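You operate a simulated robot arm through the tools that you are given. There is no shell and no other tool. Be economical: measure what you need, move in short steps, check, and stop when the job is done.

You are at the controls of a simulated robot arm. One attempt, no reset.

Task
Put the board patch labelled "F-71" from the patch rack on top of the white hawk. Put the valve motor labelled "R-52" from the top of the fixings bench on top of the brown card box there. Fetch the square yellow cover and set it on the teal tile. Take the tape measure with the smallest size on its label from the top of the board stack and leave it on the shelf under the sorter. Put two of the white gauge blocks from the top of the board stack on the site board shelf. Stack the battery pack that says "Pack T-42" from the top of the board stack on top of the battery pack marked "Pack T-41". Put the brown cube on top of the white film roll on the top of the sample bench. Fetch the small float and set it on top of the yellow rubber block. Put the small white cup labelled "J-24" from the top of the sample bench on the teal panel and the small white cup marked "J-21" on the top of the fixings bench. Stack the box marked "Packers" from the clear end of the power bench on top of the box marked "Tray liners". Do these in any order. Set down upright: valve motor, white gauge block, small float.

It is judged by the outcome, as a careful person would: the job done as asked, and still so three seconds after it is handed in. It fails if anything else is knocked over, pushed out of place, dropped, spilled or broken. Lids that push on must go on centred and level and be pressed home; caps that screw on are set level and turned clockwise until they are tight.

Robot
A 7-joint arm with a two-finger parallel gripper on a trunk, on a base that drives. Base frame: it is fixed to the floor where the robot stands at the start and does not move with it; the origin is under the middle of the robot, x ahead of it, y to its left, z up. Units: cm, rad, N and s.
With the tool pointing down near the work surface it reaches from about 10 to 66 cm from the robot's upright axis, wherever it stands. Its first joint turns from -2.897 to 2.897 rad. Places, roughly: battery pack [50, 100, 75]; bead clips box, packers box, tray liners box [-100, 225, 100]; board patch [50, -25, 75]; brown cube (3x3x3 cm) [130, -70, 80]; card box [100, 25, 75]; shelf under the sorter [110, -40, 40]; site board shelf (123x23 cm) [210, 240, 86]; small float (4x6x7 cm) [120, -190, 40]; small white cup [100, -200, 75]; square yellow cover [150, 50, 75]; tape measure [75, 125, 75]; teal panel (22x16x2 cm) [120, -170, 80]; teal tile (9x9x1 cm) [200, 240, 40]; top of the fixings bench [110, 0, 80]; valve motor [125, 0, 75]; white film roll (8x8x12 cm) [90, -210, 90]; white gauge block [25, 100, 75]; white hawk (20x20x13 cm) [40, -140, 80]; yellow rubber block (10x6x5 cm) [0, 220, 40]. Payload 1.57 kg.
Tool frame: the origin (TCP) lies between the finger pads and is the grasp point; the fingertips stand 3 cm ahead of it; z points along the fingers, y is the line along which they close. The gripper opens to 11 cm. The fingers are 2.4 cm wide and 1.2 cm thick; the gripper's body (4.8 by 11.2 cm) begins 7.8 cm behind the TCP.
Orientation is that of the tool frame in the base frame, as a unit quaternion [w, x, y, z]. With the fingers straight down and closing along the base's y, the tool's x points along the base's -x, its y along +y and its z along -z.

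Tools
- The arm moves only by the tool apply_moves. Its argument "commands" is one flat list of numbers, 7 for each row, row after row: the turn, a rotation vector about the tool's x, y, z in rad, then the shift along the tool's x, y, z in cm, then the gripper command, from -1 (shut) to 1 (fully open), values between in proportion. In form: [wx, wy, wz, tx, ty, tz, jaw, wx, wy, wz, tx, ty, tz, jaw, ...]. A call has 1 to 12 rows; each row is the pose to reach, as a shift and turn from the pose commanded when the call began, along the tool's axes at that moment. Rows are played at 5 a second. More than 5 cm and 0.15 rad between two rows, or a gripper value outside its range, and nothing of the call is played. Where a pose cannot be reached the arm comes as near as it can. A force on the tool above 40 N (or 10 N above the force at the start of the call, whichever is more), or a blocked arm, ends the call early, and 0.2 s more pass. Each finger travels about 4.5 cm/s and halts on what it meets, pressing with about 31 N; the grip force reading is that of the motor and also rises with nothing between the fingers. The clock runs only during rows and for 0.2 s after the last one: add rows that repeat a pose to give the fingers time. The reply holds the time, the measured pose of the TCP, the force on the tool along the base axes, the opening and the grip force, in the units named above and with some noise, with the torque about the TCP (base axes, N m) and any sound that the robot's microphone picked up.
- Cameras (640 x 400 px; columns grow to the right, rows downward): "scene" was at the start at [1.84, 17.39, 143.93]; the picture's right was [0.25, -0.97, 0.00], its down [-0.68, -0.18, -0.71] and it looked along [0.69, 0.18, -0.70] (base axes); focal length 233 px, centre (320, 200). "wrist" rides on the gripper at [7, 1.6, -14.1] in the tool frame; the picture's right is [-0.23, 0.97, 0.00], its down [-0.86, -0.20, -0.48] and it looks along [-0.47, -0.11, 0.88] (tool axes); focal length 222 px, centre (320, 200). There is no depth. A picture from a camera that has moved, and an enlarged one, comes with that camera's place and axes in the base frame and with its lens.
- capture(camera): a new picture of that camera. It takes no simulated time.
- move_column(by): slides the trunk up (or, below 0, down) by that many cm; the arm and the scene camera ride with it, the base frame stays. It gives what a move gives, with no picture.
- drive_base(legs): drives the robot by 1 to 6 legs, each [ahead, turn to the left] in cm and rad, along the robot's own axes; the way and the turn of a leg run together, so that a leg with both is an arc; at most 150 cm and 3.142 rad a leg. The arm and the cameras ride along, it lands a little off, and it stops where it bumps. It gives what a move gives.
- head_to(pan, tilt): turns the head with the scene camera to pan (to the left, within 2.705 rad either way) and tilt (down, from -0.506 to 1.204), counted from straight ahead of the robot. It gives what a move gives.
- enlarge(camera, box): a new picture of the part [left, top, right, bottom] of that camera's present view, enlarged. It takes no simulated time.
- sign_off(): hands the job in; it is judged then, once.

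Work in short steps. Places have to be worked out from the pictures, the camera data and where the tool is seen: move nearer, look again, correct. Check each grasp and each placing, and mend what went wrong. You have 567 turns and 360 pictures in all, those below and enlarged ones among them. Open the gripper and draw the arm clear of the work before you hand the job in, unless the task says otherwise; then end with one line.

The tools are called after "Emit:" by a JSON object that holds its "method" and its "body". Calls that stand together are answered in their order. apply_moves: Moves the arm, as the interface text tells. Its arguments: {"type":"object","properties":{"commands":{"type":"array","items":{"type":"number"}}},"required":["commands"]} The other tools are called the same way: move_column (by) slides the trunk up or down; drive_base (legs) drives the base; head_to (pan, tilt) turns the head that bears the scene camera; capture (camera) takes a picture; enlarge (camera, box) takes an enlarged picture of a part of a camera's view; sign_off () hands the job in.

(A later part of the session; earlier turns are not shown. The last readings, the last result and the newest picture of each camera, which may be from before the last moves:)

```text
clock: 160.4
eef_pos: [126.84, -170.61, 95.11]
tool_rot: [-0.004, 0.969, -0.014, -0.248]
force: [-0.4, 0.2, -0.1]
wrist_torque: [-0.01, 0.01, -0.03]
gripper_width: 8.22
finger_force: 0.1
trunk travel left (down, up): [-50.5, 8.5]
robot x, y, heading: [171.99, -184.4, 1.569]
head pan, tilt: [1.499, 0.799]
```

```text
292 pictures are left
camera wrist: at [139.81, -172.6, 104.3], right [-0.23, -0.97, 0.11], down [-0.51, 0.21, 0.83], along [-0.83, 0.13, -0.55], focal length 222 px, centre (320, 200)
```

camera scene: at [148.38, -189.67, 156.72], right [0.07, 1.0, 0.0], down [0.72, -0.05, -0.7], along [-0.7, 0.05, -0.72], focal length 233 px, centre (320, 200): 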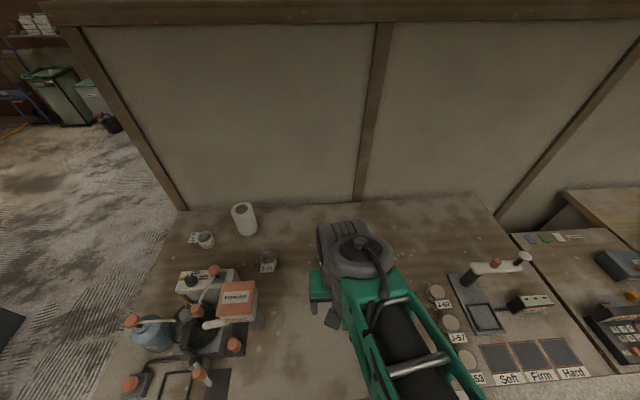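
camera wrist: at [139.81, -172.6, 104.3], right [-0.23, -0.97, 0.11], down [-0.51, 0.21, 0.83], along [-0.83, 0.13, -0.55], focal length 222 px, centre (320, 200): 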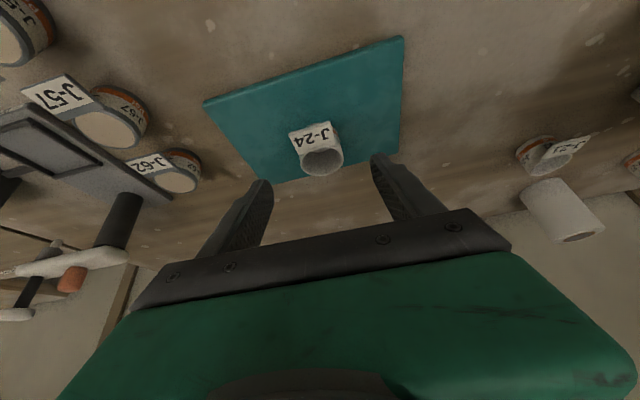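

J-24 stands on the panel. For J-21 the powder hopper is in line, so I raise the arm and shift the robot north for an oblique approach.

Emit:
{"method": "apply_moves", "body": {"commands": [0, 0, 0, 0, 0, -4, 0.5, 0, 0, 0, 0.5, 0, -8, 0.5, 0, 0, 0, 1, 0, -12, 0.5]}}

Emit:
{"method": "drive_base", "body": {"legs": [[0, 0.12], [13, 0], [0, -0.12]]}}

Emit:
{"method": "head_to", "body": {"pan": 1.9, "tilt": 0.75}}

Emit:
{"method": "capture", "body": {"camera": "scene"}}

```text
clock: 161.2
eef_pos: [133.49, -170.65, 105.33]
tool_rot: [-0.004, 0.969, -0.014, -0.247]
force: [0.3, 0.0, -0.3]
wrist_torque: [-0.01, -0.03, 0.0]
gripper_width: 8.27
finger_force: 0.0
trunk travel left (down, up): [-50.5, 8.5]
robot x, y, heading: [172.36, -184.21, 1.568]
head pan, tilt: [1.499, 0.799]
```

```text
clock: 163.6
eef_pos: [131.97, -157.32, 105.19]
tool_rot: [-0.004, 0.969, -0.015, -0.248]
force: [0.3, 0.1, -0.5]
wrist_torque: [-0.05, -0.01, 0.02]
gripper_width: 8.25
finger_force: 0.2
trunk travel left (down, up): [-50.5, 8.5]
robot x, y, heading: [170.58, -170.97, 1.562]
head pan, tilt: [1.499, 0.799]
```

```text
clock: 164.5
eef_pos: [131.93, -157.4, 105.33]
tool_rot: [-0.004, 0.969, -0.015, -0.247]
force: [-0.3, 0.2, 0.5]
wrist_torque: [0.04, 0.01, 0.03]
gripper_width: 8.24
finger_force: 0.1
trunk travel left (down, up): [-50.5, 8.5]
robot x, y, heading: [170.44, -170.86, 1.563]
head pan, tilt: [1.901, 0.75]
```

```text
291 pictures are left
camera scene: at [147.03, -179.6, 157.12], right [-0.32, 0.95, 0.0], down [0.65, 0.22, -0.73], along [-0.69, -0.23, -0.68], focal length 233 px, centre (320, 200)
```

scene: 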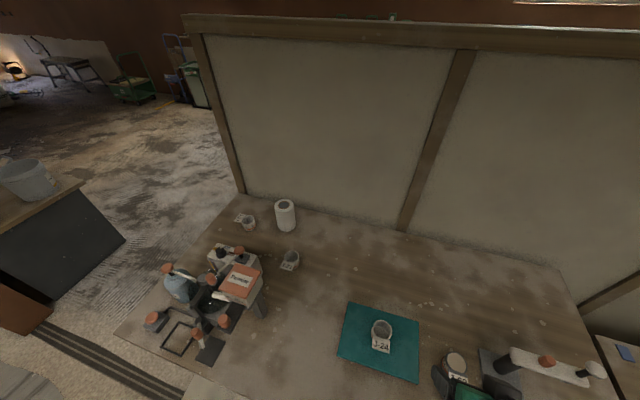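

J-21 confirmed at [105.4,-204.2]. I move to a standoff along an oblique line, yawed 0.4 rad.

Emit:
{"method": "apply_moves", "body": {"commands": [-0.0175, 0, -0.032, -1.1, 4.1, 1.73, 0.5, -0.035, 0, -0.064, -2.2, 8.2, 3.45, 0.5, -0.052, 0, -0.096, -3.3, 12.3, 5.2, 0.5, -0.07, 0, -0.128, -4.4, 16.4, 6.9, 0.5, -0.087, 0, -0.16, -5.5, 20.5, 8.6, 0.5, -0.105, 0, -0.192, -6.65, 24.7, 10.4, 0.5, -0.122, 0, -0.223, -7.8, 28.8, 12.1, 0.5, -0.14, 0, -0.255, -8.9, 32.9, 13.8, 0.5, -0.157, 0, -0.287, -10, 37, 15.5, 0.5, -0.175, 0, -0.319, -11.1, 41.1, 17.3, 0.5, -0.192, 0, -0.351, -12.2, 45.2, 19, 0.5]}}

Emit:
{"method": "capture", "body": {"camera": "wrist"}}

Emit:
{"method": "enlarge", "body": {"camera": "scene", "box": [180, 190, 400, 340]}}

```text
clock: 166.3
eef_pos: [112.56, -177.95, 101.52]
tool_rot: [0.016, 0.96, 0.024, -0.278]
force: [0.1, 0.1, 0.4]
wrist_torque: [0.0, 0.0, -0.02]
gripper_width: 8.23
finger_force: 0.1
trunk travel left (down, up): [-50.5, 8.5]
robot x, y, heading: [170.28, -171.08, 1.566]
head pan, tilt: [1.901, 0.75]
stopped in row 8: the arm was blocked; the commanded pose is now the measured one
```

```text
290 pictures are left
camera wrist: at [126.04, -178.82, 109.7], right [-0.14, -0.98, 0.14], down [-0.48, 0.19, 0.86], along [-0.87, 0.05, -0.49], focal length 222 px, centre (320, 200)
```

wrist: 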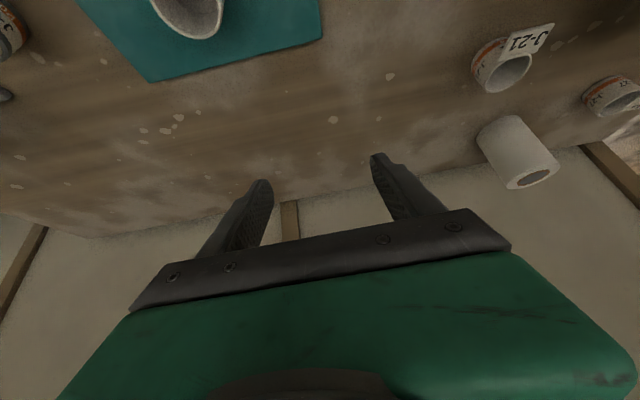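

```text
2.67 times, centred on (290, 265) of scene
camera zoom: at [147.1, -179.57, 157.14], right [-0.32, 0.95, 0.0], down [0.65, 0.22, -0.73], along [-0.69, -0.23, -0.68], focal length 622 px, centre (400, 27)
```

zoom: 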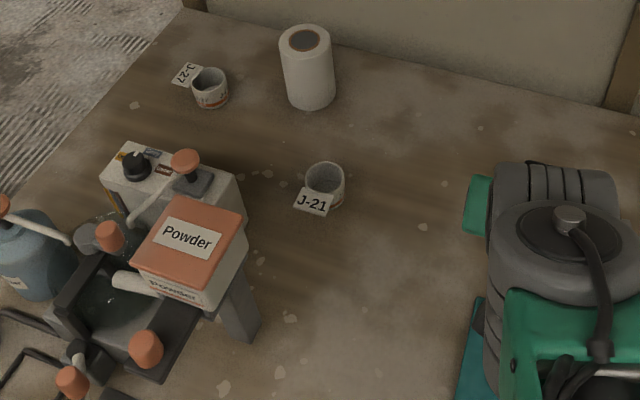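

The arm was blocked, possibly by the head standing in its way. I turn the head aside and retry.

Emit:
{"method": "head_to", "body": {"pan": 0.6, "tilt": 0.75}}

Emit:
{"method": "apply_moves", "body": {"commands": [0, 0, 0, 0, 4, 0, 0.5, 0, 0, 0, 0, 8, 0, 0.5, 0, 0, 0, 0, 12, 0, 0.5]}}

```text
clock: 167.8
eef_pos: [112.43, -178.1, 101.59]
tool_rot: [0.014, 0.96, 0.024, -0.278]
force: [0.1, 0.1, 0.0]
wrist_torque: [0.01, -0.02, -0.01]
gripper_width: 8.25
finger_force: 0.1
trunk travel left (down, up): [-50.5, 8.5]
robot x, y, heading: [170.28, -170.96, 1.565]
head pan, tilt: [0.6, 0.75]
```

```text
clock: 168.4
eef_pos: [109.16, -175.36, 105.0]
tool_rot: [-0.003, 0.95, -0.069, -0.303]
force: [0.1, 0.7, -0.7]
wrist_torque: [0.0, -0.01, -0.02]
gripper_width: 8.24
finger_force: 0.1
trunk travel left (down, up): [-50.5, 8.5]
robot x, y, heading: [170.47, -170.95, 1.571]
head pan, tilt: [0.6, 0.75]
stopped in row 3: the arm was blocked; the commanded pose is now the measured one
```

I look at the arm's posture to understand the block.

Emit:
{"method": "head_to", "body": {"pan": 1.2, "tilt": 0.6}}

Emit:
{"method": "capture", "body": {"camera": "scene"}}

```text
clock: 169.4
eef_pos: [109.17, -175.41, 104.87]
tool_rot: [-0.002, 0.951, -0.069, -0.303]
force: [0.4, -0.4, 0.7]
wrist_torque: [0.0, -0.02, 0.03]
gripper_width: 8.27
finger_force: 0.1
trunk travel left (down, up): [-50.5, 8.5]
robot x, y, heading: [170.54, -171.41, 1.564]
head pan, tilt: [1.201, 0.6]
```

```text
288 pictures are left
camera scene: at [146.66, -173.74, 158.41], right [0.37, 0.93, 0.0], down [0.53, -0.21, -0.82], along [-0.77, 0.3, -0.57], focal length 233 px, centre (320, 200)
```

scene: 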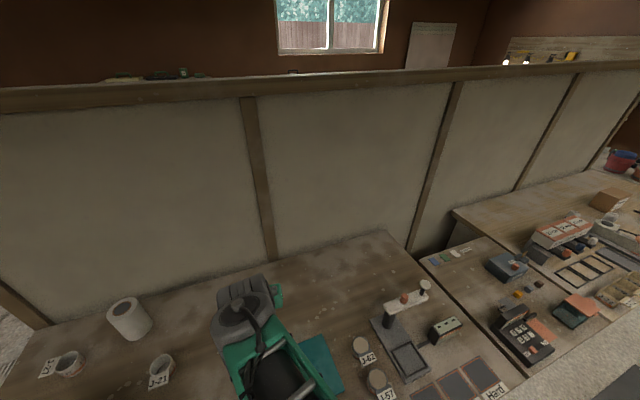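

The head mast stands on the robot's left and limits the arm there, so I'd better have the bench on the robot's right. I bring the arm back to the front first.

Emit:
{"method": "apply_moves", "body": {"commands": [0, 0.123, -0.028, 3.2, -0.8, -3, 0.5, 0, 0.246, -0.056, 6.4, -1.5, -6, 0.5, 0, 0.37, -0.084, 9.5, -2.3, -9, 0.5, 0, 0.493, -0.112, 12.7, -3, -12, 0.5, 0, 0.616, -0.14, 15.9, -3.8, -15.1, 0.5]}}

Emit:
{"method": "apply_moves", "body": {"commands": [0, 0, 0.114, 1.3, -4.6, 0, 0.5, 0, 0, 0.228, 2.6, -9.1, 0, 0.5, 0, 0, 0.343, 3.9, -13.7, 0, 0.5, 0, 0, 0.457, 5.1, -18.3, 0, 0.5, 0, 0, 0.571, 6.4, -22.9, 0, 0.5, 0, 0, 0.686, 7.7, -27.4, 0, 0.5, 0, 0, 0.8, 9, -32, 0, 0.5]}}

Emit:
{"method": "apply_moves", "body": {"commands": [0, 0, 0.11, 1.9, -4.4, 0, 0.5, 0, 0, 0.22, 3.7, -8.7, 0, 0.5, 0, 0, 0.33, 5.6, -13.1, 0, 0.5, 0, 0, 0.44, 7.4, -17.5, 0, 0.5, 0, 0, 0.55, 9.3, -21.9, 0, 0.5, 0, 0, 0.66, 11.1, -26.2, 0, 0.5, 0, 0, 0.77, 13, -30.6, 0, 0.5]}}

```text
clock: 170.6
eef_pos: [131.02, -174.28, 107.89]
tool_rot: [-0.003, 1.0, -0.001, 0.001]
force: [-0.4, -0.5, 0.1]
wrist_torque: [-0.02, -0.02, -0.01]
gripper_width: 8.24
finger_force: 0.1
trunk travel left (down, up): [-50.5, 8.5]
robot x, y, heading: [170.76, -170.92, 1.564]
head pan, tilt: [1.201, 0.6]
```

```text
clock: 172.2
eef_pos: [140.06, -142.16, 108.09]
tool_rot: [-0.001, 0.92, -0.391, -0.002]
force: [-0.8, 0.4, -0.6]
wrist_torque: [0.0, 0.02, 0.02]
gripper_width: 8.26
finger_force: 0.0
trunk travel left (down, up): [-50.5, 8.5]
robot x, y, heading: [170.37, -170.33, 1.567]
head pan, tilt: [1.201, 0.6]
```

```text
clock: 173.8
eef_pos: [171.27, -130.47, 108.11]
tool_rot: [0.001, -0.707, 0.707, 0.003]
force: [-0.3, 0.8, 0.3]
wrist_torque: [0.04, 0.02, 0.02]
gripper_width: 8.24
finger_force: 0.1
trunk travel left (down, up): [-50.5, 8.5]
robot x, y, heading: [170.5, -171.24, 1.569]
head pan, tilt: [1.201, 0.6]
```

Arm is in front. I drive north a little, turn round, and come back southward with the bench on my right.

Emit:
{"method": "drive_base", "body": {"legs": [[0, -0.25], [55, 0], [0, -1.55], [0, -1.56]]}}

Emit:
{"method": "head_to", "body": {"pan": -0.6, "tilt": 0.7}}

Emit:
{"method": "capture", "body": {"camera": "scene"}}

```text
clock: 185.4
eef_pos: [176.05, -156.8, 107.92]
tool_rot: [0.002, 0.77, 0.638, 0.0]
force: [0.2, 0.6, -0.3]
wrist_torque: [0.02, -0.02, 0.01]
gripper_width: 8.24
finger_force: 0.0
trunk travel left (down, up): [-50.5, 8.5]
robot x, y, heading: [184.18, -117.1, -1.758]
head pan, tilt: [1.201, 0.6]
```

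```text
clock: 187.2
eef_pos: [176.16, -156.73, 107.95]
tool_rot: [0.002, 0.77, 0.638, -0.001]
force: [0.3, -0.5, -1.0]
wrist_torque: [-0.03, -0.01, 0.01]
gripper_width: 8.24
finger_force: 0.0
trunk travel left (down, up): [-50.5, 8.5]
robot x, y, heading: [184.46, -116.88, -1.763]
head pan, tilt: [-0.6, 0.7]
```

```text
287 pictures are left
camera scene: at [194.51, -120.34, 157.55], right [-0.7, 0.71, 0.0], down [0.46, 0.45, -0.77], along [-0.54, -0.54, -0.64], focal length 233 px, centre (320, 200)
```

scene: 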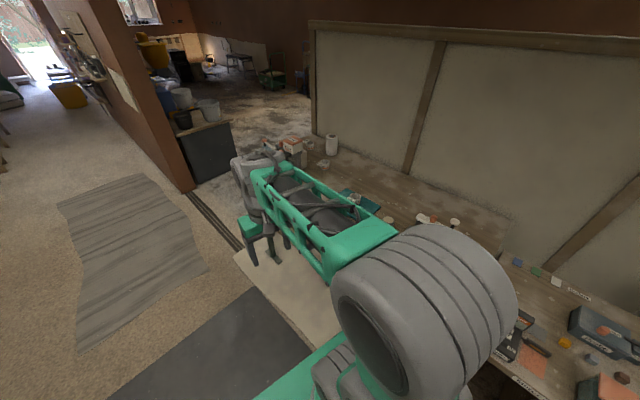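

Emit:
{"method": "drive_base", "body": {"legs": [[0, -0.03], [60, 0], [0, 0.22]]}}

Emit:
{"method": "head_to", "body": {"pan": -1.2, "tilt": 0.8}}

Emit:
{"method": "capture", "body": {"camera": "scene"}}

```text
clock: 191.8
eef_pos: [171.07, -216.29, 108.03]
tool_rot: [0.002, 0.704, 0.71, -0.001]
force: [-0.2, 0.1, -0.8]
wrist_torque: [0.01, 0.03, 0.0]
gripper_width: 8.27
finger_force: 0.1
trunk travel left (down, up): [-50.5, 8.5]
robot x, y, heading: [171.25, -175.82, -1.566]
head pan, tilt: [-0.6, 0.7]
```

```text
clock: 192.8
eef_pos: [170.99, -216.37, 108.03]
tool_rot: [0.002, 0.704, 0.71, -0.001]
force: [-0.5, -0.4, -0.4]
wrist_torque: [0.02, 0.0, 0.01]
gripper_width: 8.26
finger_force: 0.1
trunk travel left (down, up): [-50.5, 8.5]
robot x, y, heading: [171.36, -176.07, -1.561]
head pan, tilt: [-1.201, 0.799]
```

```text
286 pictures are left
camera scene: at [179.2, -172.91, 156.73], right [-0.37, 0.93, 0.0], down [0.67, 0.26, -0.7], along [-0.65, -0.26, -0.72], focal length 233 px, centre (320, 200)
```

scene: 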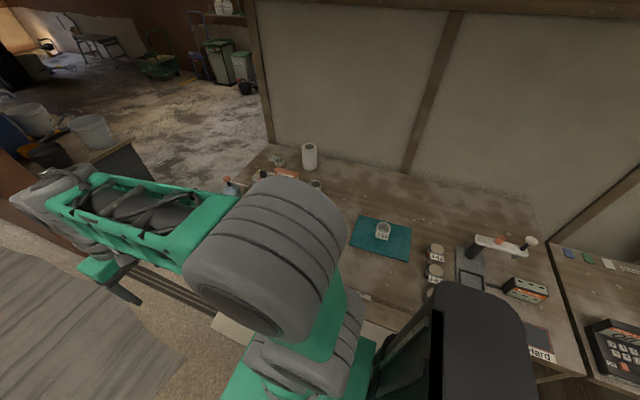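

I raise the trunk and swing the arm to the right, keeping inside of the hopper.

Emit:
{"method": "move_column", "body": {"by": 8}}

Emit:
{"method": "apply_moves", "body": {"commands": [0, 0, 0.125, 2.5, -3.85, 0, 0.5, 0, 0, 0.25, 5, -7.7, 0, 0.5, 0, 0, 0.375, 7.6, -11.5, 0, 0.5, 0, 0, 0.5, 10.1, -15.4, 0, 0.5, 0, 0, 0.625, 12.6, -19.2, 0, 0.5, 0, 0, 0.75, 15.1, -23.1, 0, 0.5, 0, 0, 0.875, 17.7, -27, 0, 0.5, 0, 0, 1.0, 20.2, -30.8, 0, 0.5]}}

Emit:
{"method": "capture", "body": {"camera": "wrist"}}

```text
clock: 193.9
eef_pos: [171.12, -216.19, 115.98]
tool_rot: [0.002, 0.704, 0.71, 0.0]
force: [0.1, 0.2, 0.3]
wrist_torque: [0.01, 0.03, -0.01]
gripper_width: 8.25
finger_force: 0.1
trunk travel left (down, up): [-58.5, 0.5]
robot x, y, heading: [171.28, -175.78, -1.565]
head pan, tilt: [-1.201, 0.799]
```

```text
clock: 195.7
eef_pos: [139.94, -196.2, 115.42]
tool_rot: [0.003, 0.958, 0.286, 0.002]
force: [-0.5, 0.6, 0.2]
wrist_torque: [0.02, 0.01, -0.05]
gripper_width: 8.24
finger_force: 0.0
trunk travel left (down, up): [-58.5, 0.5]
robot x, y, heading: [170.97, -176.04, -1.566]
head pan, tilt: [-1.201, 0.799]
```

```text
285 pictures are left
camera wrist: at [146.64, -193.82, 129.51], right [0.34, -0.94, 0.0], down [-0.83, -0.3, 0.48], along [-0.45, -0.17, -0.88], focal length 222 px, centre (320, 200)
```

wrist: 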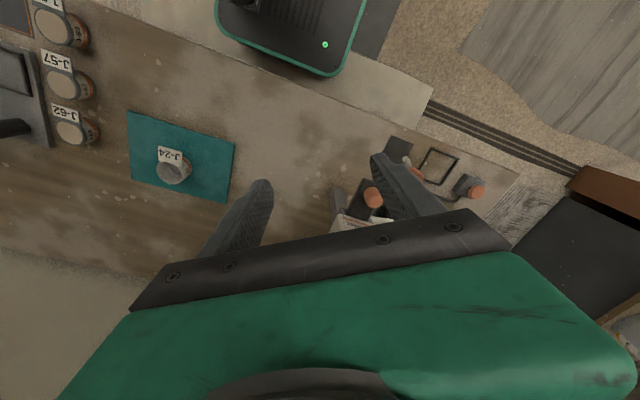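

I route past the hopper's north side, then down to the standoff.

Emit:
{"method": "apply_moves", "body": {"commands": [0.009, -0.1, 0.035, -3.2, -3.1, 0.5, 0.2, 0.018, -0.2, 0.07, -6.4, -6.2, 1, 0.2, 0.027, -0.3, 0.106, -9.7, -9.4, 1.4, 0.2, 0.036, -0.4, 0.141, -12.9, -12.5, 1.9, 0.2, 0.045, -0.498, 0.176, -16.1, -15.6, 2.4, 0.2]}}

Emit:
{"method": "capture", "body": {"camera": "scene"}}

Emit:
{"method": "capture", "body": {"camera": "wrist"}}

```text
clock: 196.9
eef_pos: [117.8, -192.06, 113.47]
tool_rot: [0.051, 0.95, 0.191, -0.242]
force: [-0.2, 0.6, 1.0]
wrist_torque: [-0.01, -0.01, 0.01]
gripper_width: 6.6
finger_force: 0.0
trunk travel left (down, up): [-58.5, 0.5]
robot x, y, heading: [171.31, -175.73, -1.564]
head pan, tilt: [-1.201, 0.799]
```

```text
284 pictures are left
camera scene: at [179.11, -172.89, 164.73], right [-0.37, 0.93, 0.0], down [0.67, 0.26, -0.7], along [-0.65, -0.26, -0.72], focal length 233 px, centre (320, 200)
```

scene: 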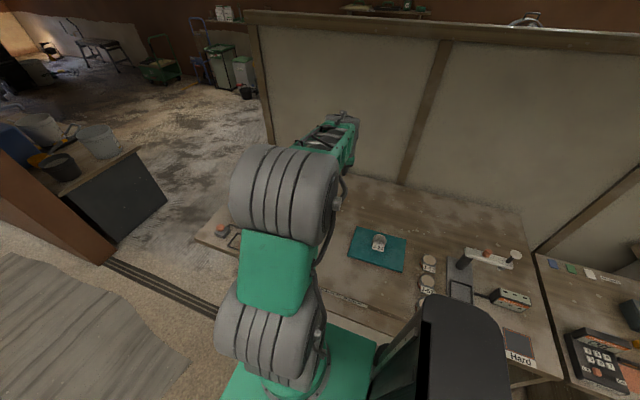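

```text
283 pictures are left
camera wrist: at [130.24, -188.59, 122.42], right [0.2, -0.97, 0.11], down [-0.56, -0.01, 0.83], along [-0.81, -0.23, -0.55], focal length 222 px, centre (320, 200)
```

wrist: 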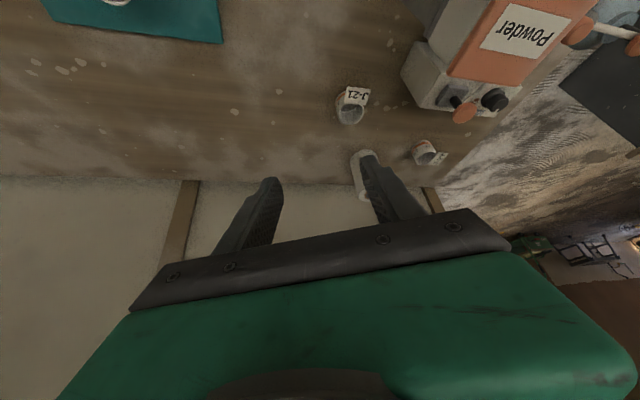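

Emit:
{"method": "apply_moves", "body": {"commands": [0, 0, 0, 0, 1.5, 3.9, 0.2, 0, 0, 0, 0, 3, 7.8, 0.2, 0, 0, 0, 0.1, 4.3, 11.7, 0.2, 0, 0, 0, 0.1, 5.6, 15.6, 0.2, 0, 0, 0, 0.15, 6.7, 19.5, 0.2]}}

Emit:
{"method": "capture", "body": {"camera": "wrist"}}

Emit:
{"method": "enlarge", "body": {"camera": "scene", "box": [200, 100, 400, 260]}}

```text
clock: 198.1
eef_pos: [112.21, -202.2, 96.24]
tool_rot: [0.052, 0.95, 0.192, -0.242]
force: [0.4, -0.3, 1.1]
wrist_torque: [0.03, -0.04, 0.01]
gripper_width: 6.61
finger_force: 0.0
trunk travel left (down, up): [-58.5, 0.5]
robot x, y, heading: [171.45, -175.59, -1.562]
head pan, tilt: [-1.201, 0.799]
```

```text
282 pictures are left
camera wrist: at [124.7, -198.62, 105.23], right [0.2, -0.97, 0.11], down [-0.56, -0.02, 0.83], along [-0.81, -0.23, -0.55], focal length 222 px, centre (320, 200)
```

wrist: 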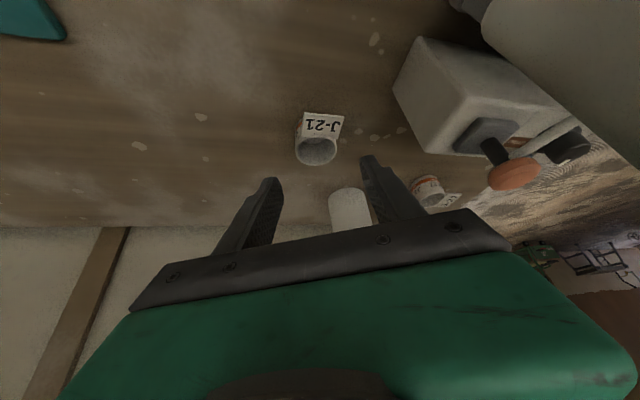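

```text
2.50 times, centred on (300, 180) of scene
camera zoom: at [179.13, -172.94, 164.73], right [-0.37, 0.93, 0.0], down [0.67, 0.26, -0.7], along [-0.65, -0.26, -0.72], focal length 584 px, centre (370, 250)
```

zoom: 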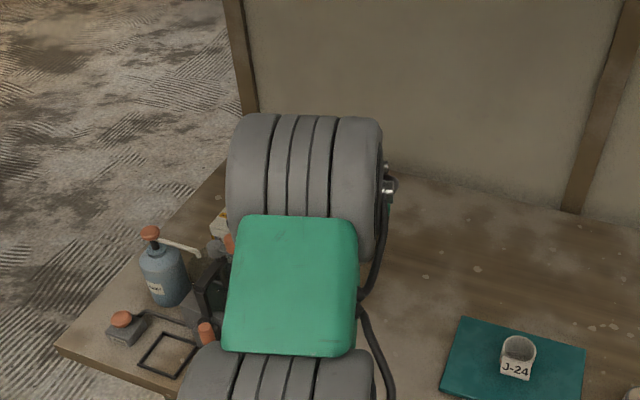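

Cup centre ≈[105.6,-204.6]. I advance slowly along the tool axis, watching forces.

Emit:
{"method": "apply_moves", "body": {"commands": [0, 0, 0, 0, -0.1, 3, 0.2, 0, 0, 0, 0, -0.2, 6, 0.2, 0, 0, 0, 0, -0.3, 9, 0.2, 0, 0, 0, 0, -0.4, 11.5, 0.2]}}

Emit:
{"method": "capture", "body": {"camera": "wrist"}}

Emit:
{"method": "enlarge", "body": {"camera": "scene", "box": [200, 100, 400, 260]}}

```text
clock: 199.1
eef_pos: [106.88, -203.93, 86.15]
tool_rot: [0.051, 0.95, 0.191, -0.242]
force: [-1.2, -0.4, -0.1]
wrist_torque: [0.03, -0.02, -0.01]
gripper_width: 6.58
finger_force: 0.1
trunk travel left (down, up): [-58.5, 0.5]
robot x, y, heading: [171.17, -176.31, -1.571]
head pan, tilt: [-1.201, 0.799]
```

```text
280 pictures are left
camera wrist: at [119.52, -200.45, 95.21], right [0.2, -0.97, 0.11], down [-0.56, -0.02, 0.83], along [-0.81, -0.23, -0.55], focal length 222 px, centre (320, 200)
```

wrist: 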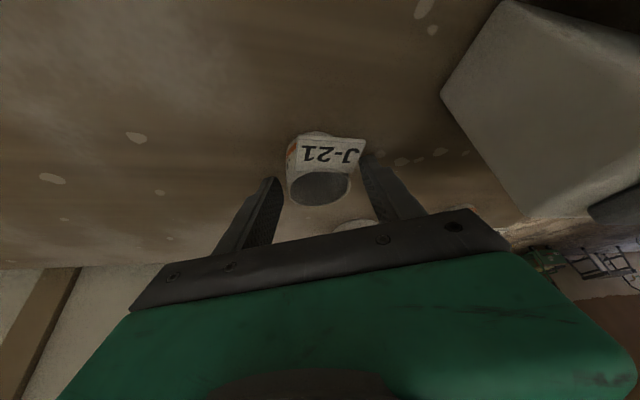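

```text
2.50 times, centred on (300, 180) of scene
camera zoom: at [179.13, -172.92, 164.73], right [-0.37, 0.93, 0.0], down [0.67, 0.26, -0.7], along [-0.65, -0.26, -0.72], focal length 584 px, centre (370, 250)
```

zoom: 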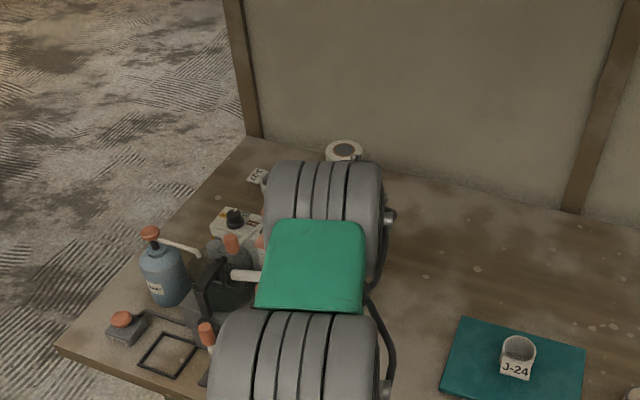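

Emit:
{"method": "apply_moves", "body": {"commands": [0, 0, 0, 0.1, 0, 1.2, 0.2, 0, 0, 0, 0.1, 0, 2.3, 0.2, 0, 0, 0, 0.1, 0, 2.3, -0.3, 0, 0, 0, 0.1, 0, 2.3, -1, 0, 0, 0, 0.1, 0, 2.3, -1, 0, 0, 0, 0.1, 0, 2.3, -1]}}

Emit:
{"method": "capture", "body": {"camera": "wrist"}}

```text
clock: 200.5
eef_pos: [105.95, -204.2, 84.02]
tool_rot: [0.051, 0.95, 0.192, -0.242]
force: [-1.1, -0.3, 0.7]
wrist_torque: [-0.05, 0.0, -0.02]
gripper_width: 5.12
finger_force: 30.9
trunk travel left (down, up): [-58.5, 0.5]
robot x, y, heading: [171.03, -176.16, -1.566]
head pan, tilt: [-1.201, 0.799]
```

```text
278 pictures are left
camera wrist: at [118.54, -200.75, 93.16], right [0.2, -0.97, 0.11], down [-0.56, -0.02, 0.83], along [-0.81, -0.23, -0.55], focal length 222 px, centre (320, 200)
```

wrist: 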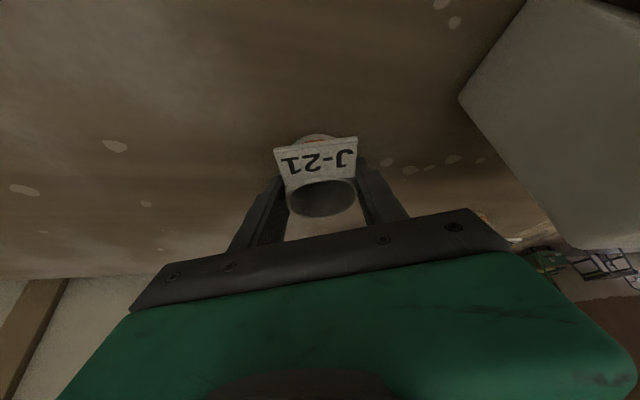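

Gripped. I lift out along the same line.

Emit:
{"method": "apply_moves", "body": {"commands": [0, 0, 0, 0, 0, -2.5, -1, 0, 0, 0, 0, 0, -6, -1, 0, 0, 0, 0, 0, -10, -1, 0, 0, 0, 0, 0, -14, -1, 0, 0, 0, 0, -1.5, -18, -1, 0, 0, 0, 0, -3, -22, -1, 0, 0, 0, 0, -4.5, -26, -1, 0, 0, 0, 0, -5.5, -30, -1, 0, 0, 0, 0, -6.5, -33.5, -1]}}

Emit:
{"method": "capture", "body": {"camera": "wrist"}}

```text
clock: 202.5
eef_pos: [118.48, -192.11, 113.39]
tool_rot: [0.052, 0.95, 0.193, -0.241]
force: [-0.4, -0.1, -0.1]
wrist_torque: [-0.02, 0.03, 0.0]
gripper_width: 5.12
finger_force: 30.3
trunk travel left (down, up): [-58.5, 0.5]
robot x, y, heading: [171.82, -175.68, -1.567]
head pan, tilt: [-1.201, 0.799]
```

```text
277 pictures are left
camera wrist: at [131.01, -188.47, 122.42], right [0.2, -0.97, 0.11], down [-0.56, -0.02, 0.83], along [-0.81, -0.23, -0.55], focal length 222 px, centre (320, 200)
```

wrist: 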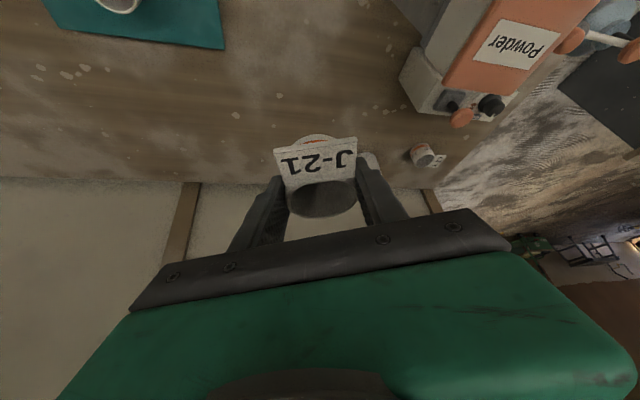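

Held well. I retract the cup towards the robot and then back up north along the aisle.

Emit:
{"method": "apply_moves", "body": {"commands": [0, 0, 0, 3, 2.4, -2.3, -1, 0, 0, 0, 6, 4.9, -4.6, -1, 0, 0, 0, 9, 7.3, -6.9, -1, 0, 0, 0, 12, 9.8, -9.2, -1, 0, 0, 0, 15, 12.2, -11.5, -1]}}

Emit:
{"method": "drive_base", "body": {"legs": [[-40, 0]]}}

Emit:
{"method": "head_to", "body": {"pan": -2.0, "tilt": 0.7}}

Emit:
{"method": "capture", "body": {"camera": "scene"}}

```text
clock: 203.9
eef_pos: [139.02, -191.25, 113.93]
tool_rot: [0.03, 0.967, 0.129, -0.216]
force: [-0.2, 0.3, 0.2]
wrist_torque: [0.02, -0.01, 0.02]
gripper_width: 5.11
finger_force: 30.7
trunk travel left (down, up): [-58.5, 0.5]
robot x, y, heading: [171.24, -175.88, -1.565]
head pan, tilt: [-1.201, 0.799]
stopped in row 5: the arm was blocked; the commanded pose is now the measured one
```

```text
clock: 206.4
eef_pos: [138.82, -150.9, 114.03]
tool_rot: [0.032, 0.967, 0.132, -0.216]
force: [-0.5, -0.2, -0.5]
wrist_torque: [-0.01, -0.01, 0.03]
gripper_width: 5.09
finger_force: 30.9
trunk travel left (down, up): [-58.5, 0.5]
robot x, y, heading: [170.87, -135.67, -1.559]
head pan, tilt: [-1.201, 0.799]
```

```text
clock: 207.6
eef_pos: [138.74, -151.05, 114.05]
tool_rot: [0.032, 0.967, 0.131, -0.215]
force: [-0.4, 0.2, -0.9]
wrist_torque: [0.0, -0.06, 0.02]
gripper_width: 5.1
finger_force: 30.9
trunk travel left (down, up): [-58.5, 0.5]
robot x, y, heading: [170.81, -135.71, -1.561]
head pan, tilt: [-2.0, 0.7]
```

```text
276 pictures are left
camera scene: at [178.57, -125.88, 165.55], right [0.41, 0.91, 0.0], down [0.59, -0.26, -0.76], along [-0.7, 0.31, -0.64], focal length 233 px, centre (320, 200)
```

scene: 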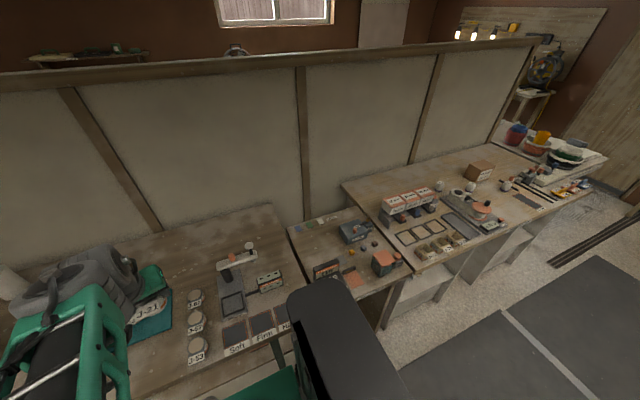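

I continue backing and look at the sorter and fixings benches.

Emit:
{"method": "drive_base", "body": {"legs": [[-60, 0]]}}

Emit:
{"method": "capture", "body": {"camera": "scene"}}

Emit:
{"method": "enlarge", "body": {"camera": "scene", "box": [120, 180, 420, 380]}}

```text
clock: 210.9
eef_pos: [138.04, -92.02, 114.12]
tool_rot: [0.031, 0.967, 0.132, -0.216]
force: [-0.2, -0.1, 0.1]
wrist_torque: [-0.04, -0.01, -0.01]
gripper_width: 5.08
finger_force: 31.1
trunk travel left (down, up): [-58.5, 0.5]
robot x, y, heading: [170.42, -76.67, -1.559]
head pan, tilt: [-2.0, 0.7]
```

```text
275 pictures are left
camera scene: at [177.88, -66.98, 165.55], right [0.41, 0.91, 0.0], down [0.59, -0.26, -0.76], along [-0.7, 0.31, -0.64], focal length 233 px, centre (320, 200)
```

scene: 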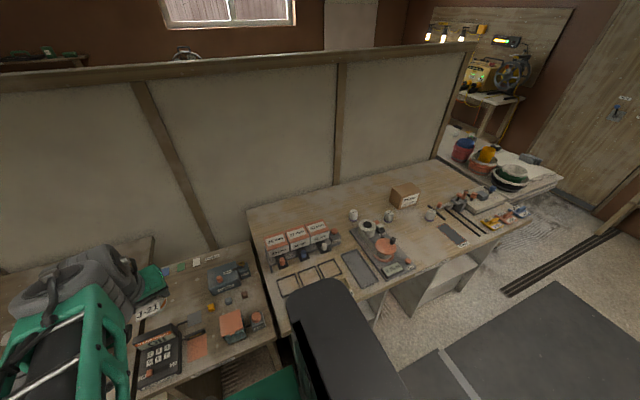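

```text
2.00 times, centred on (270, 280) of scene
camera zoom: at [177.88, -66.98, 165.55], right [0.41, 0.91, 0.0], down [0.59, -0.26, -0.76], along [-0.7, 0.31, -0.64], focal length 467 px, centre (420, 40)
```

zoom: 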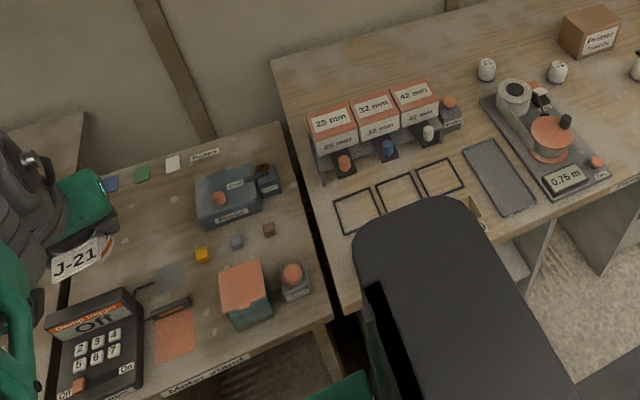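

Brown cube ≈[124.5,-75]; motors stand around [104..120,-15..21], box ≈[105,16]. I back up further alongside the fixings bench.

Emit:
{"method": "drive_base", "body": {"legs": [[-62, 0]]}}

Emit:
{"method": "head_to", "body": {"pan": -1.6, "tilt": 0.8}}

Emit:
{"method": "capture", "body": {"camera": "scene"}}

Emit:
{"method": "enlarge", "body": {"camera": "scene", "box": [220, 160, 540, 360]}}

```text
clock: 214.4
eef_pos: [137.43, -30.56, 114.03]
tool_rot: [0.031, 0.967, 0.132, -0.217]
force: [0.5, 0.0, 0.2]
wrist_torque: [-0.03, 0.0, -0.02]
gripper_width: 5.11
finger_force: 31.1
trunk travel left (down, up): [-58.5, 0.5]
robot x, y, heading: [169.5, -14.98, -1.557]
head pan, tilt: [-2.0, 0.7]
```

```text
clock: 215.2
eef_pos: [137.37, -30.49, 114.02]
tool_rot: [0.031, 0.967, 0.131, -0.217]
force: [0.4, -0.2, -0.4]
wrist_torque: [0.0, -0.02, 0.01]
gripper_width: 5.08
finger_force: 31.4
trunk travel left (down, up): [-58.5, 0.5]
robot x, y, heading: [169.75, -14.93, -1.561]
head pan, tilt: [-1.6, 0.799]
```

```text
273 pictures are left
camera scene: at [176.85, -8.83, 164.73], right [0.02, 1.0, 0.0], down [0.72, -0.01, -0.7], along [-0.7, 0.01, -0.72], focal length 233 px, centre (320, 200)
```

scene: 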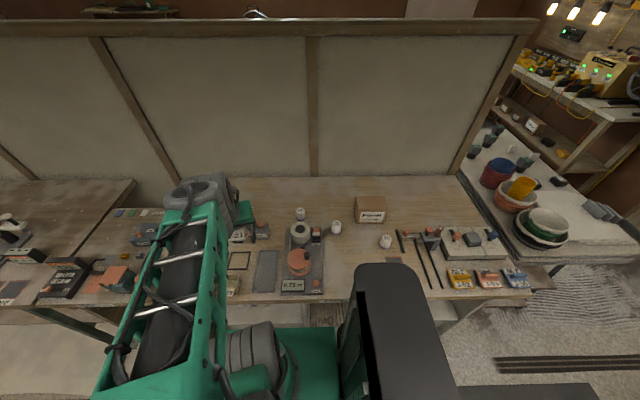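

```text
2.00 times, centred on (380, 260) of scene
camera zoom: at [176.85, -8.83, 164.73], right [0.02, 1.0, 0.0], down [0.72, -0.01, -0.7], along [-0.7, 0.01, -0.72], focal length 467 px, centre (200, 80)
```

zoom: 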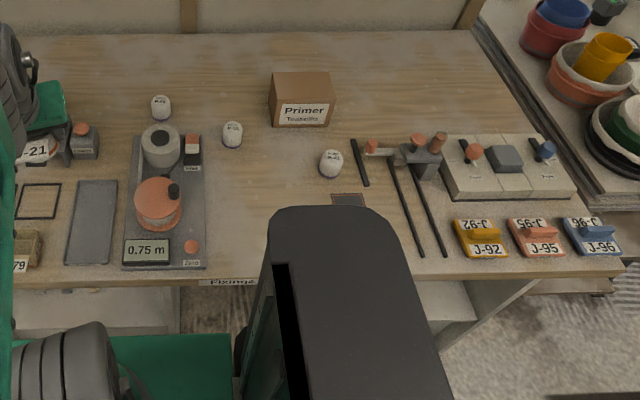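

I'll set J-21 at the free spot ≈[131,4]. I swing the cup over there, restoring its upright attitude.

Emit:
{"method": "apply_moves", "body": {"commands": [0.017, -0.006, 0.034, -1.4, -3.8, 0.6, -1, 0.034, -0.012, 0.067, -2.7, -7.7, 1.3, -1, 0.051, -0.018, 0.101, -4.1, -11.5, 1.9, -1, 0.068, -0.023, 0.135, -5.5, -15.4, 2.5, -1, 0.085, -0.029, 0.168, -6.8, -19.2, 3.2, -1, 0.102, -0.035, 0.202, -4, -22.4, 4.1, -1, 0.119, -0.041, 0.236, -1.3, -25.5, 4.9, -1, 0.136, -0.047, 0.27, 1.5, -28.7, 5.8, -1, 0.153, -0.053, 0.303, 4.3, -31.8, 6.7, -1, 0.17, -0.058, 0.337, 7, -35, 7.6, -1]}}

Emit:
{"method": "capture", "body": {"camera": "wrist"}}

Emit:
{"method": "capture", "body": {"camera": "scene"}}

```text
clock: 217.4
eef_pos: [130.97, 3.99, 104.11]
tool_rot: [-0.012, 0.968, -0.052, -0.247]
force: [-0.7, -0.1, 0.1]
wrist_torque: [-0.01, -0.01, 0.01]
gripper_width: 5.1
finger_force: 32.0
trunk travel left (down, up): [-58.5, 0.5]
robot x, y, heading: [169.75, -15.25, -1.562]
head pan, tilt: [-1.6, 0.799]
```

```text
271 pictures are left
camera wrist: at [143.65, 0.95, 113.1], right [-0.3, -0.95, 0.11], down [-0.5, 0.26, 0.83], along [-0.81, 0.19, -0.55], focal length 222 px, centre (320, 200)
```

wrist: 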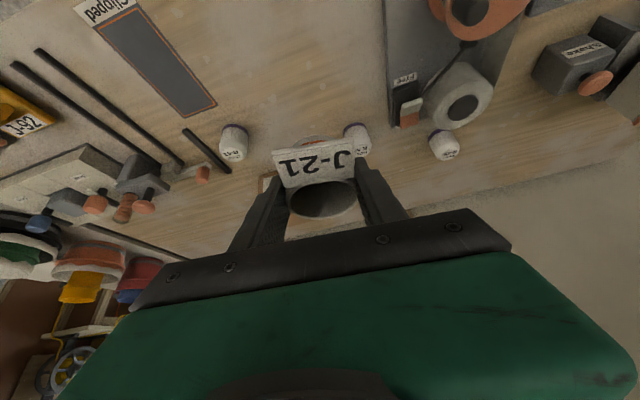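

```text
270 pictures are left
camera scene: at [176.83, -8.78, 164.73], right [0.02, 1.0, 0.0], down [0.72, -0.01, -0.7], along [-0.7, 0.01, -0.72], focal length 233 px, centre (320, 200)
```

scene: 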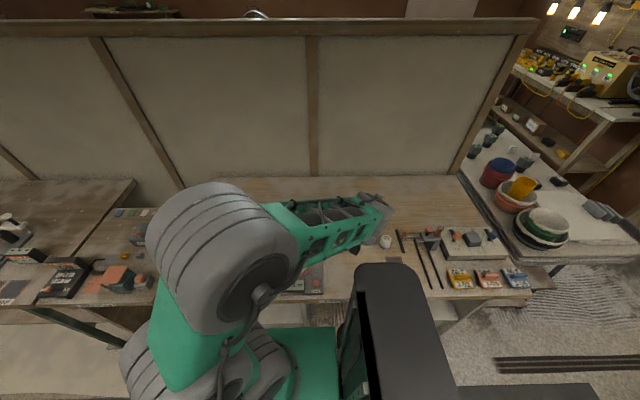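

The spot below is clear. I lower the cup.

Emit:
{"method": "apply_moves", "body": {"commands": [0, 0, 0, 2.15, 0, 3.95, -1, 0, 0, 0, 4.3, 0, 7.9, -1, 0, 0, 0, 6.5, 0, 11.9, -1, 0, 0, 0, 8.3, 0, 15.2, -1, 0, 0, 0, 8.8, 0, 16.1, -1]}}

Emit:
{"method": "apply_moves", "body": {"commands": [0, 0, 0, 0.14, 0, 0.26, -1, 0, 0, 0, 0.29, 0, 0.53, -1, 0, 0, 0, 0.43, 0, 0.79, -1, 0, 0, 0, 0.57, 0, 1.05, -1, 0, 0, 0, 0.72, 0, 1.32, -1, 0, 0, 0, 0.86, 0, 1.58, -1, 0, 0, 0, 1, 0, 1.85, -1]}}

Emit:
{"method": "capture", "body": {"camera": "wrist"}}

```text
clock: 218.6
eef_pos: [131.08, 3.94, 85.28]
tool_rot: [-0.011, 0.968, -0.051, -0.246]
force: [0.0, -0.1, -0.4]
wrist_torque: [0.01, 0.03, 0.02]
gripper_width: 5.09
finger_force: 31.0
trunk travel left (down, up): [-58.5, 0.5]
robot x, y, heading: [169.25, -14.97, -1.562]
head pan, tilt: [-1.6, 0.799]
```

```text
clock: 220.2
eef_pos: [130.9, 4.06, 83.92]
tool_rot: [-0.012, 0.967, -0.051, -0.249]
force: [2.9, -2.6, 25.3]
wrist_torque: [-0.07, -0.02, -0.11]
gripper_width: 5.06
finger_force: 30.9
trunk travel left (down, up): [-58.5, 0.5]
robot x, y, heading: [169.53, -15.41, -1.562]
head pan, tilt: [-1.6, 0.799]
```

```text
269 pictures are left
camera wrist: at [143.58, 0.94, 92.9], right [-0.3, -0.95, 0.11], down [-0.49, 0.25, 0.83], along [-0.82, 0.2, -0.54], focal length 222 px, centre (320, 200)
```

wrist: 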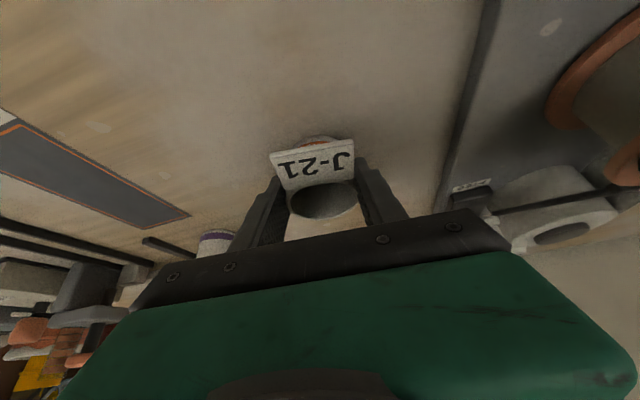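

On the bench. I ease off, release and back out.

Emit:
{"method": "apply_moves", "body": {"commands": [0, 0, 0, -0.24, 0, -0.5, -1, 0, 0, 0, -0.24, 0, -0.5, 0, 0, 0, 0, -0.24, 0, -0.5, 0.3, 0, 0, 0, -0.24, 0, -0.5, 0.3, 0, 0, 0, -0.24, 0, -4, 0.3, 0, 0, 0, -0.24, 0, -8.5, 0.3, 0, 0, 0, -0.24, 0, -13, 0.3, 0, 0, 0, -1, 0, -17, 0.3]}}

Emit:
{"method": "capture", "body": {"camera": "wrist"}}

```text
clock: 222.2
eef_pos: [136.7, -1.27, 97.52]
tool_rot: [0.017, 0.972, -0.007, -0.232]
force: [0.3, 0.1, 0.3]
wrist_torque: [-0.01, 0.01, -0.01]
gripper_width: 7.15
finger_force: 0.1
trunk travel left (down, up): [-58.5, 0.5]
robot x, y, heading: [169.44, -14.91, -1.554]
head pan, tilt: [-1.6, 0.799]
stopped in row 8: the arm was blocked; the commanded pose is now the measured one
```

```text
268 pictures are left
camera wrist: at [149.32, -2.6, 107.0], right [-0.21, -0.97, 0.14], down [-0.55, 0.23, 0.8], along [-0.81, 0.09, -0.58], focal length 222 px, centre (320, 200)
```

wrist: 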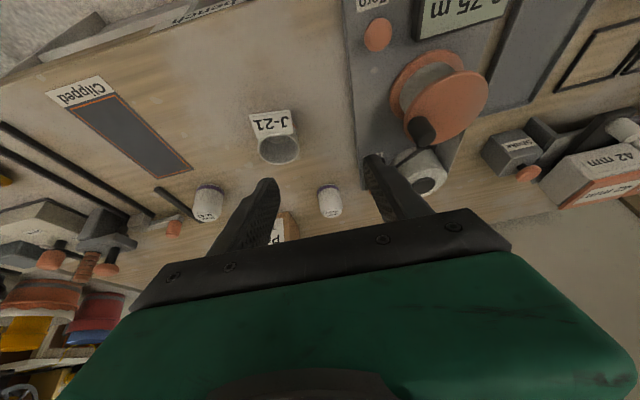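

J-21 is placed. Now I read the motor labels.

Emit:
{"method": "enlarge", "body": {"camera": "wrist", "box": [180, 150, 360, 260]}}

Emit:
{"method": "enlarge", "body": {"camera": "scene", "box": [280, 180, 440, 280]}}

```text
3.56 times, centred on (270, 205) of wrist
camera zoom: at [149.32, -2.6, 107.0], right [-0.21, -0.97, 0.14], down [-0.55, 0.23, 0.8], along [-0.81, 0.09, -0.58], focal length 790 px, centre (498, 182)
```

zoom: 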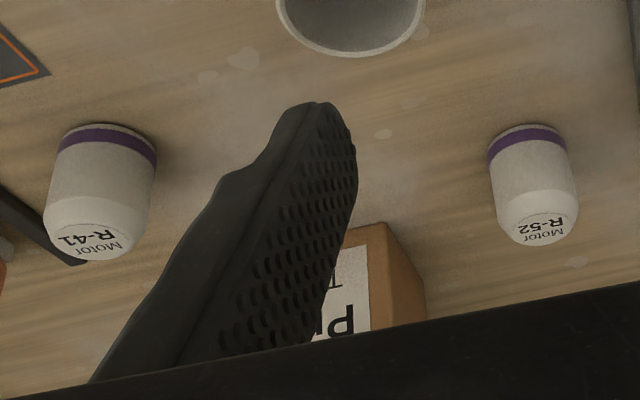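

```text
4.00 times, centred on (360, 230) of scene
camera zoom: at [176.84, -8.85, 164.91], right [0.02, 1.0, 0.0], down [0.72, -0.01, -0.7], along [-0.7, 0.01, -0.72], focal length 934 px, centre (160, 80)
```

zoom: 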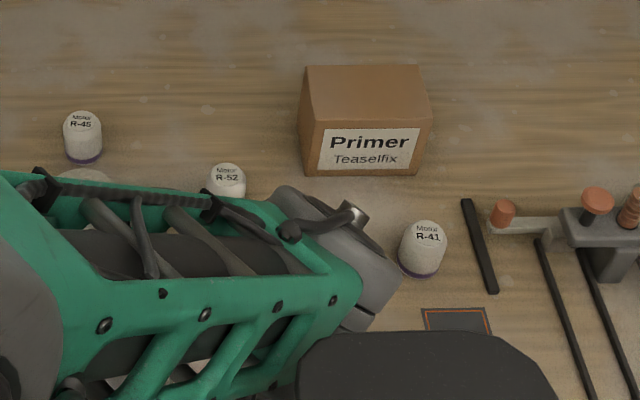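

R-52 is the middle motor at ≈[113.2,-0.7]; the box top centre ≈[105.2,15.6,89]. I raise the arm and back up 18 cm.

Emit:
{"method": "apply_moves", "body": {"commands": [0, 0, 0, -2.2, 0, -4, 0.2, 0, 0, 0, -4.5, 0, -7.8, 0.2]}}

Emit:
{"method": "drive_base", "body": {"legs": [[-18, 0]]}}

```text
clock: 222.8
eef_pos: [136.29, -0.32, 107.21]
tool_rot: [0.01, 0.971, -0.011, -0.237]
force: [0.4, 0.0, -0.6]
wrist_torque: [0.04, -0.04, -0.04]
gripper_width: 6.57
finger_force: 0.0
trunk travel left (down, up): [-58.5, 0.5]
robot x, y, heading: [169.58, -15.03, -1.56]
head pan, tilt: [-1.6, 0.799]
```

```text
clock: 224.3
eef_pos: [136.13, 17.14, 106.61]
tool_rot: [0.014, 0.972, -0.009, -0.235]
force: [-0.5, 1.0, -0.3]
wrist_torque: [0.04, 0.03, 0.02]
gripper_width: 6.59
finger_force: 0.1
trunk travel left (down, up): [-58.5, 0.5]
robot x, y, heading: [169.18, 2.65, -1.561]
head pan, tilt: [-1.6, 0.799]
```

Emit:
{"method": "apply_moves", "body": {"commands": [0.004, 0.037, -0.004, -2, 2.95, 2.9, 0.2, 0.009, 0.075, -0.007, -4, 5.9, 5.8, 0.2, 0.013, 0.112, -0.011, -6, 8.85, 8.8, 0.2, 0.017, 0.15, -0.014, -8.1, 11.8, 11.7, 0.2, 0.021, 0.187, -0.018, -10.1, 14.75, 14.6, 0.2, 0.026, 0.225, -0.021, -12.1, 17.7, 17.55, 0.2]}}

Emit:
{"method": "capture", "body": {"camera": "wrist"}}

Emit:
{"method": "capture", "body": {"camera": "scene"}}

```text
clock: 225.7
eef_pos: [117.01, -0.71, 97.23]
tool_rot: [-0.001, 0.992, -0.001, -0.123]
force: [-0.7, -0.2, 0.8]
wrist_torque: [-0.01, 0.01, 0.0]
gripper_width: 6.61
finger_force: 0.0
trunk travel left (down, up): [-58.5, 0.5]
robot x, y, heading: [169.5, 2.8, -1.561]
head pan, tilt: [-1.6, 0.799]
```

```text
265 pictures are left
camera wrist: at [127.2, -2.46, 109.15], right [-0.22, -0.97, 0.05], down [-0.71, 0.2, 0.67], along [-0.67, 0.11, -0.74], focal length 222 px, centre (320, 200)
```

wrist: 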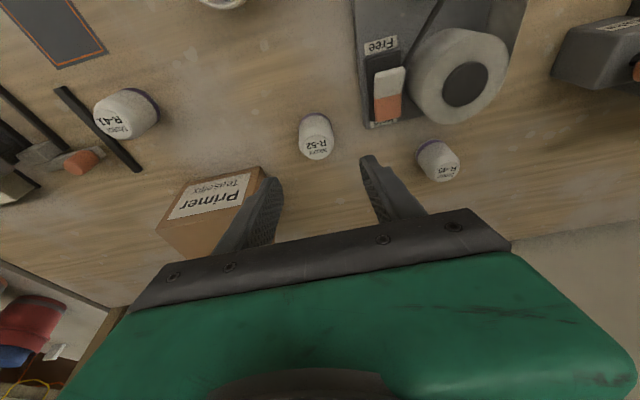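

```text
264 pictures are left
camera scene: at [176.54, 8.77, 164.73], right [0.02, 1.0, 0.0], down [0.72, -0.01, -0.7], along [-0.7, 0.01, -0.72], focal length 233 px, centre (320, 200)
```

scene: 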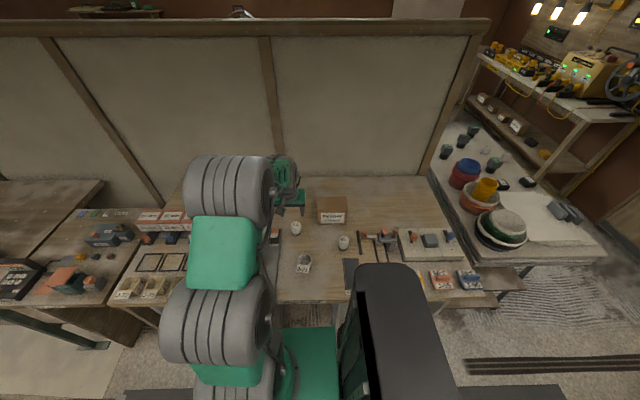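

R-52's centre ≈[113.4,-0.5]. I descend on it.

Emit:
{"method": "apply_moves", "body": {"commands": [0, 0, 0, 0.1, -0.2, 4, 0.2, 0, 0, 0, 0.15, -0.2, 8, 0.2, 0, 0, 0, 0.2, -0.2, 11.5, 0.2, 0, 0, 0, 0.25, -0.2, 14, 0.2]}}

Emit:
{"method": "capture", "body": {"camera": "wrist"}}

```text
clock: 226.7
eef_pos: [113.76, -0.28, 83.7]
tool_rot: [0.0, 0.992, -0.001, -0.123]
force: [0.2, 0.7, -0.5]
wrist_torque: [0.0, 0.01, 0.0]
gripper_width: 6.61
finger_force: 0.0
trunk travel left (down, up): [-58.5, 0.5]
robot x, y, heading: [169.5, 2.76, -1.56]
head pan, tilt: [-1.6, 0.799]
```

```text
263 pictures are left
camera wrist: at [124.1, -1.98, 95.68], right [-0.22, -0.97, 0.06], down [-0.71, 0.2, 0.67], along [-0.67, 0.11, -0.74], focal length 222 px, centre (320, 200)
```

wrist: 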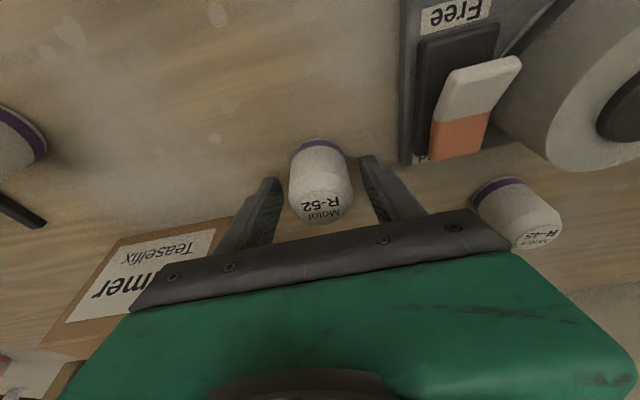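

Emit:
{"method": "apply_moves", "body": {"commands": [0, 0, 0, 0, 0, 0.3, 0, 0, 0, 0, 0, 0, 0.3, -1, 0, 0, 0, 0, 0, 0.3, -1, 0, 0, 0, 0, 0, 0.3, -1, 0, 0, 0, -1.2, 0, -4.5, -1, 0, 0, 0, -2.4, 0, -9, -1, 0, 0, 0, -3.4, 0, -13, -1]}}

Emit:
{"method": "capture", "body": {"camera": "wrist"}}

```text
clock: 228.3
eef_pos: [113.94, -0.47, 97.16]
tool_rot: [0.001, 0.992, -0.001, -0.123]
force: [0.0, 0.0, -0.8]
wrist_torque: [-0.01, 0.0, -0.02]
gripper_width: 4.27
finger_force: 30.8
trunk travel left (down, up): [-58.5, 0.5]
robot x, y, heading: [169.62, 2.69, -1.561]
head pan, tilt: [-1.6, 0.799]
```

```text
262 pictures are left
camera wrist: at [124.18, -2.23, 109.12], right [-0.22, -0.97, 0.06], down [-0.71, 0.2, 0.67], along [-0.67, 0.11, -0.74], focal length 222 px, centre (320, 200)
```

wrist: 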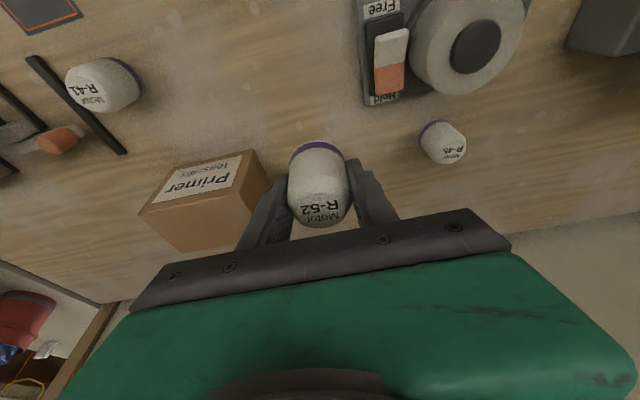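

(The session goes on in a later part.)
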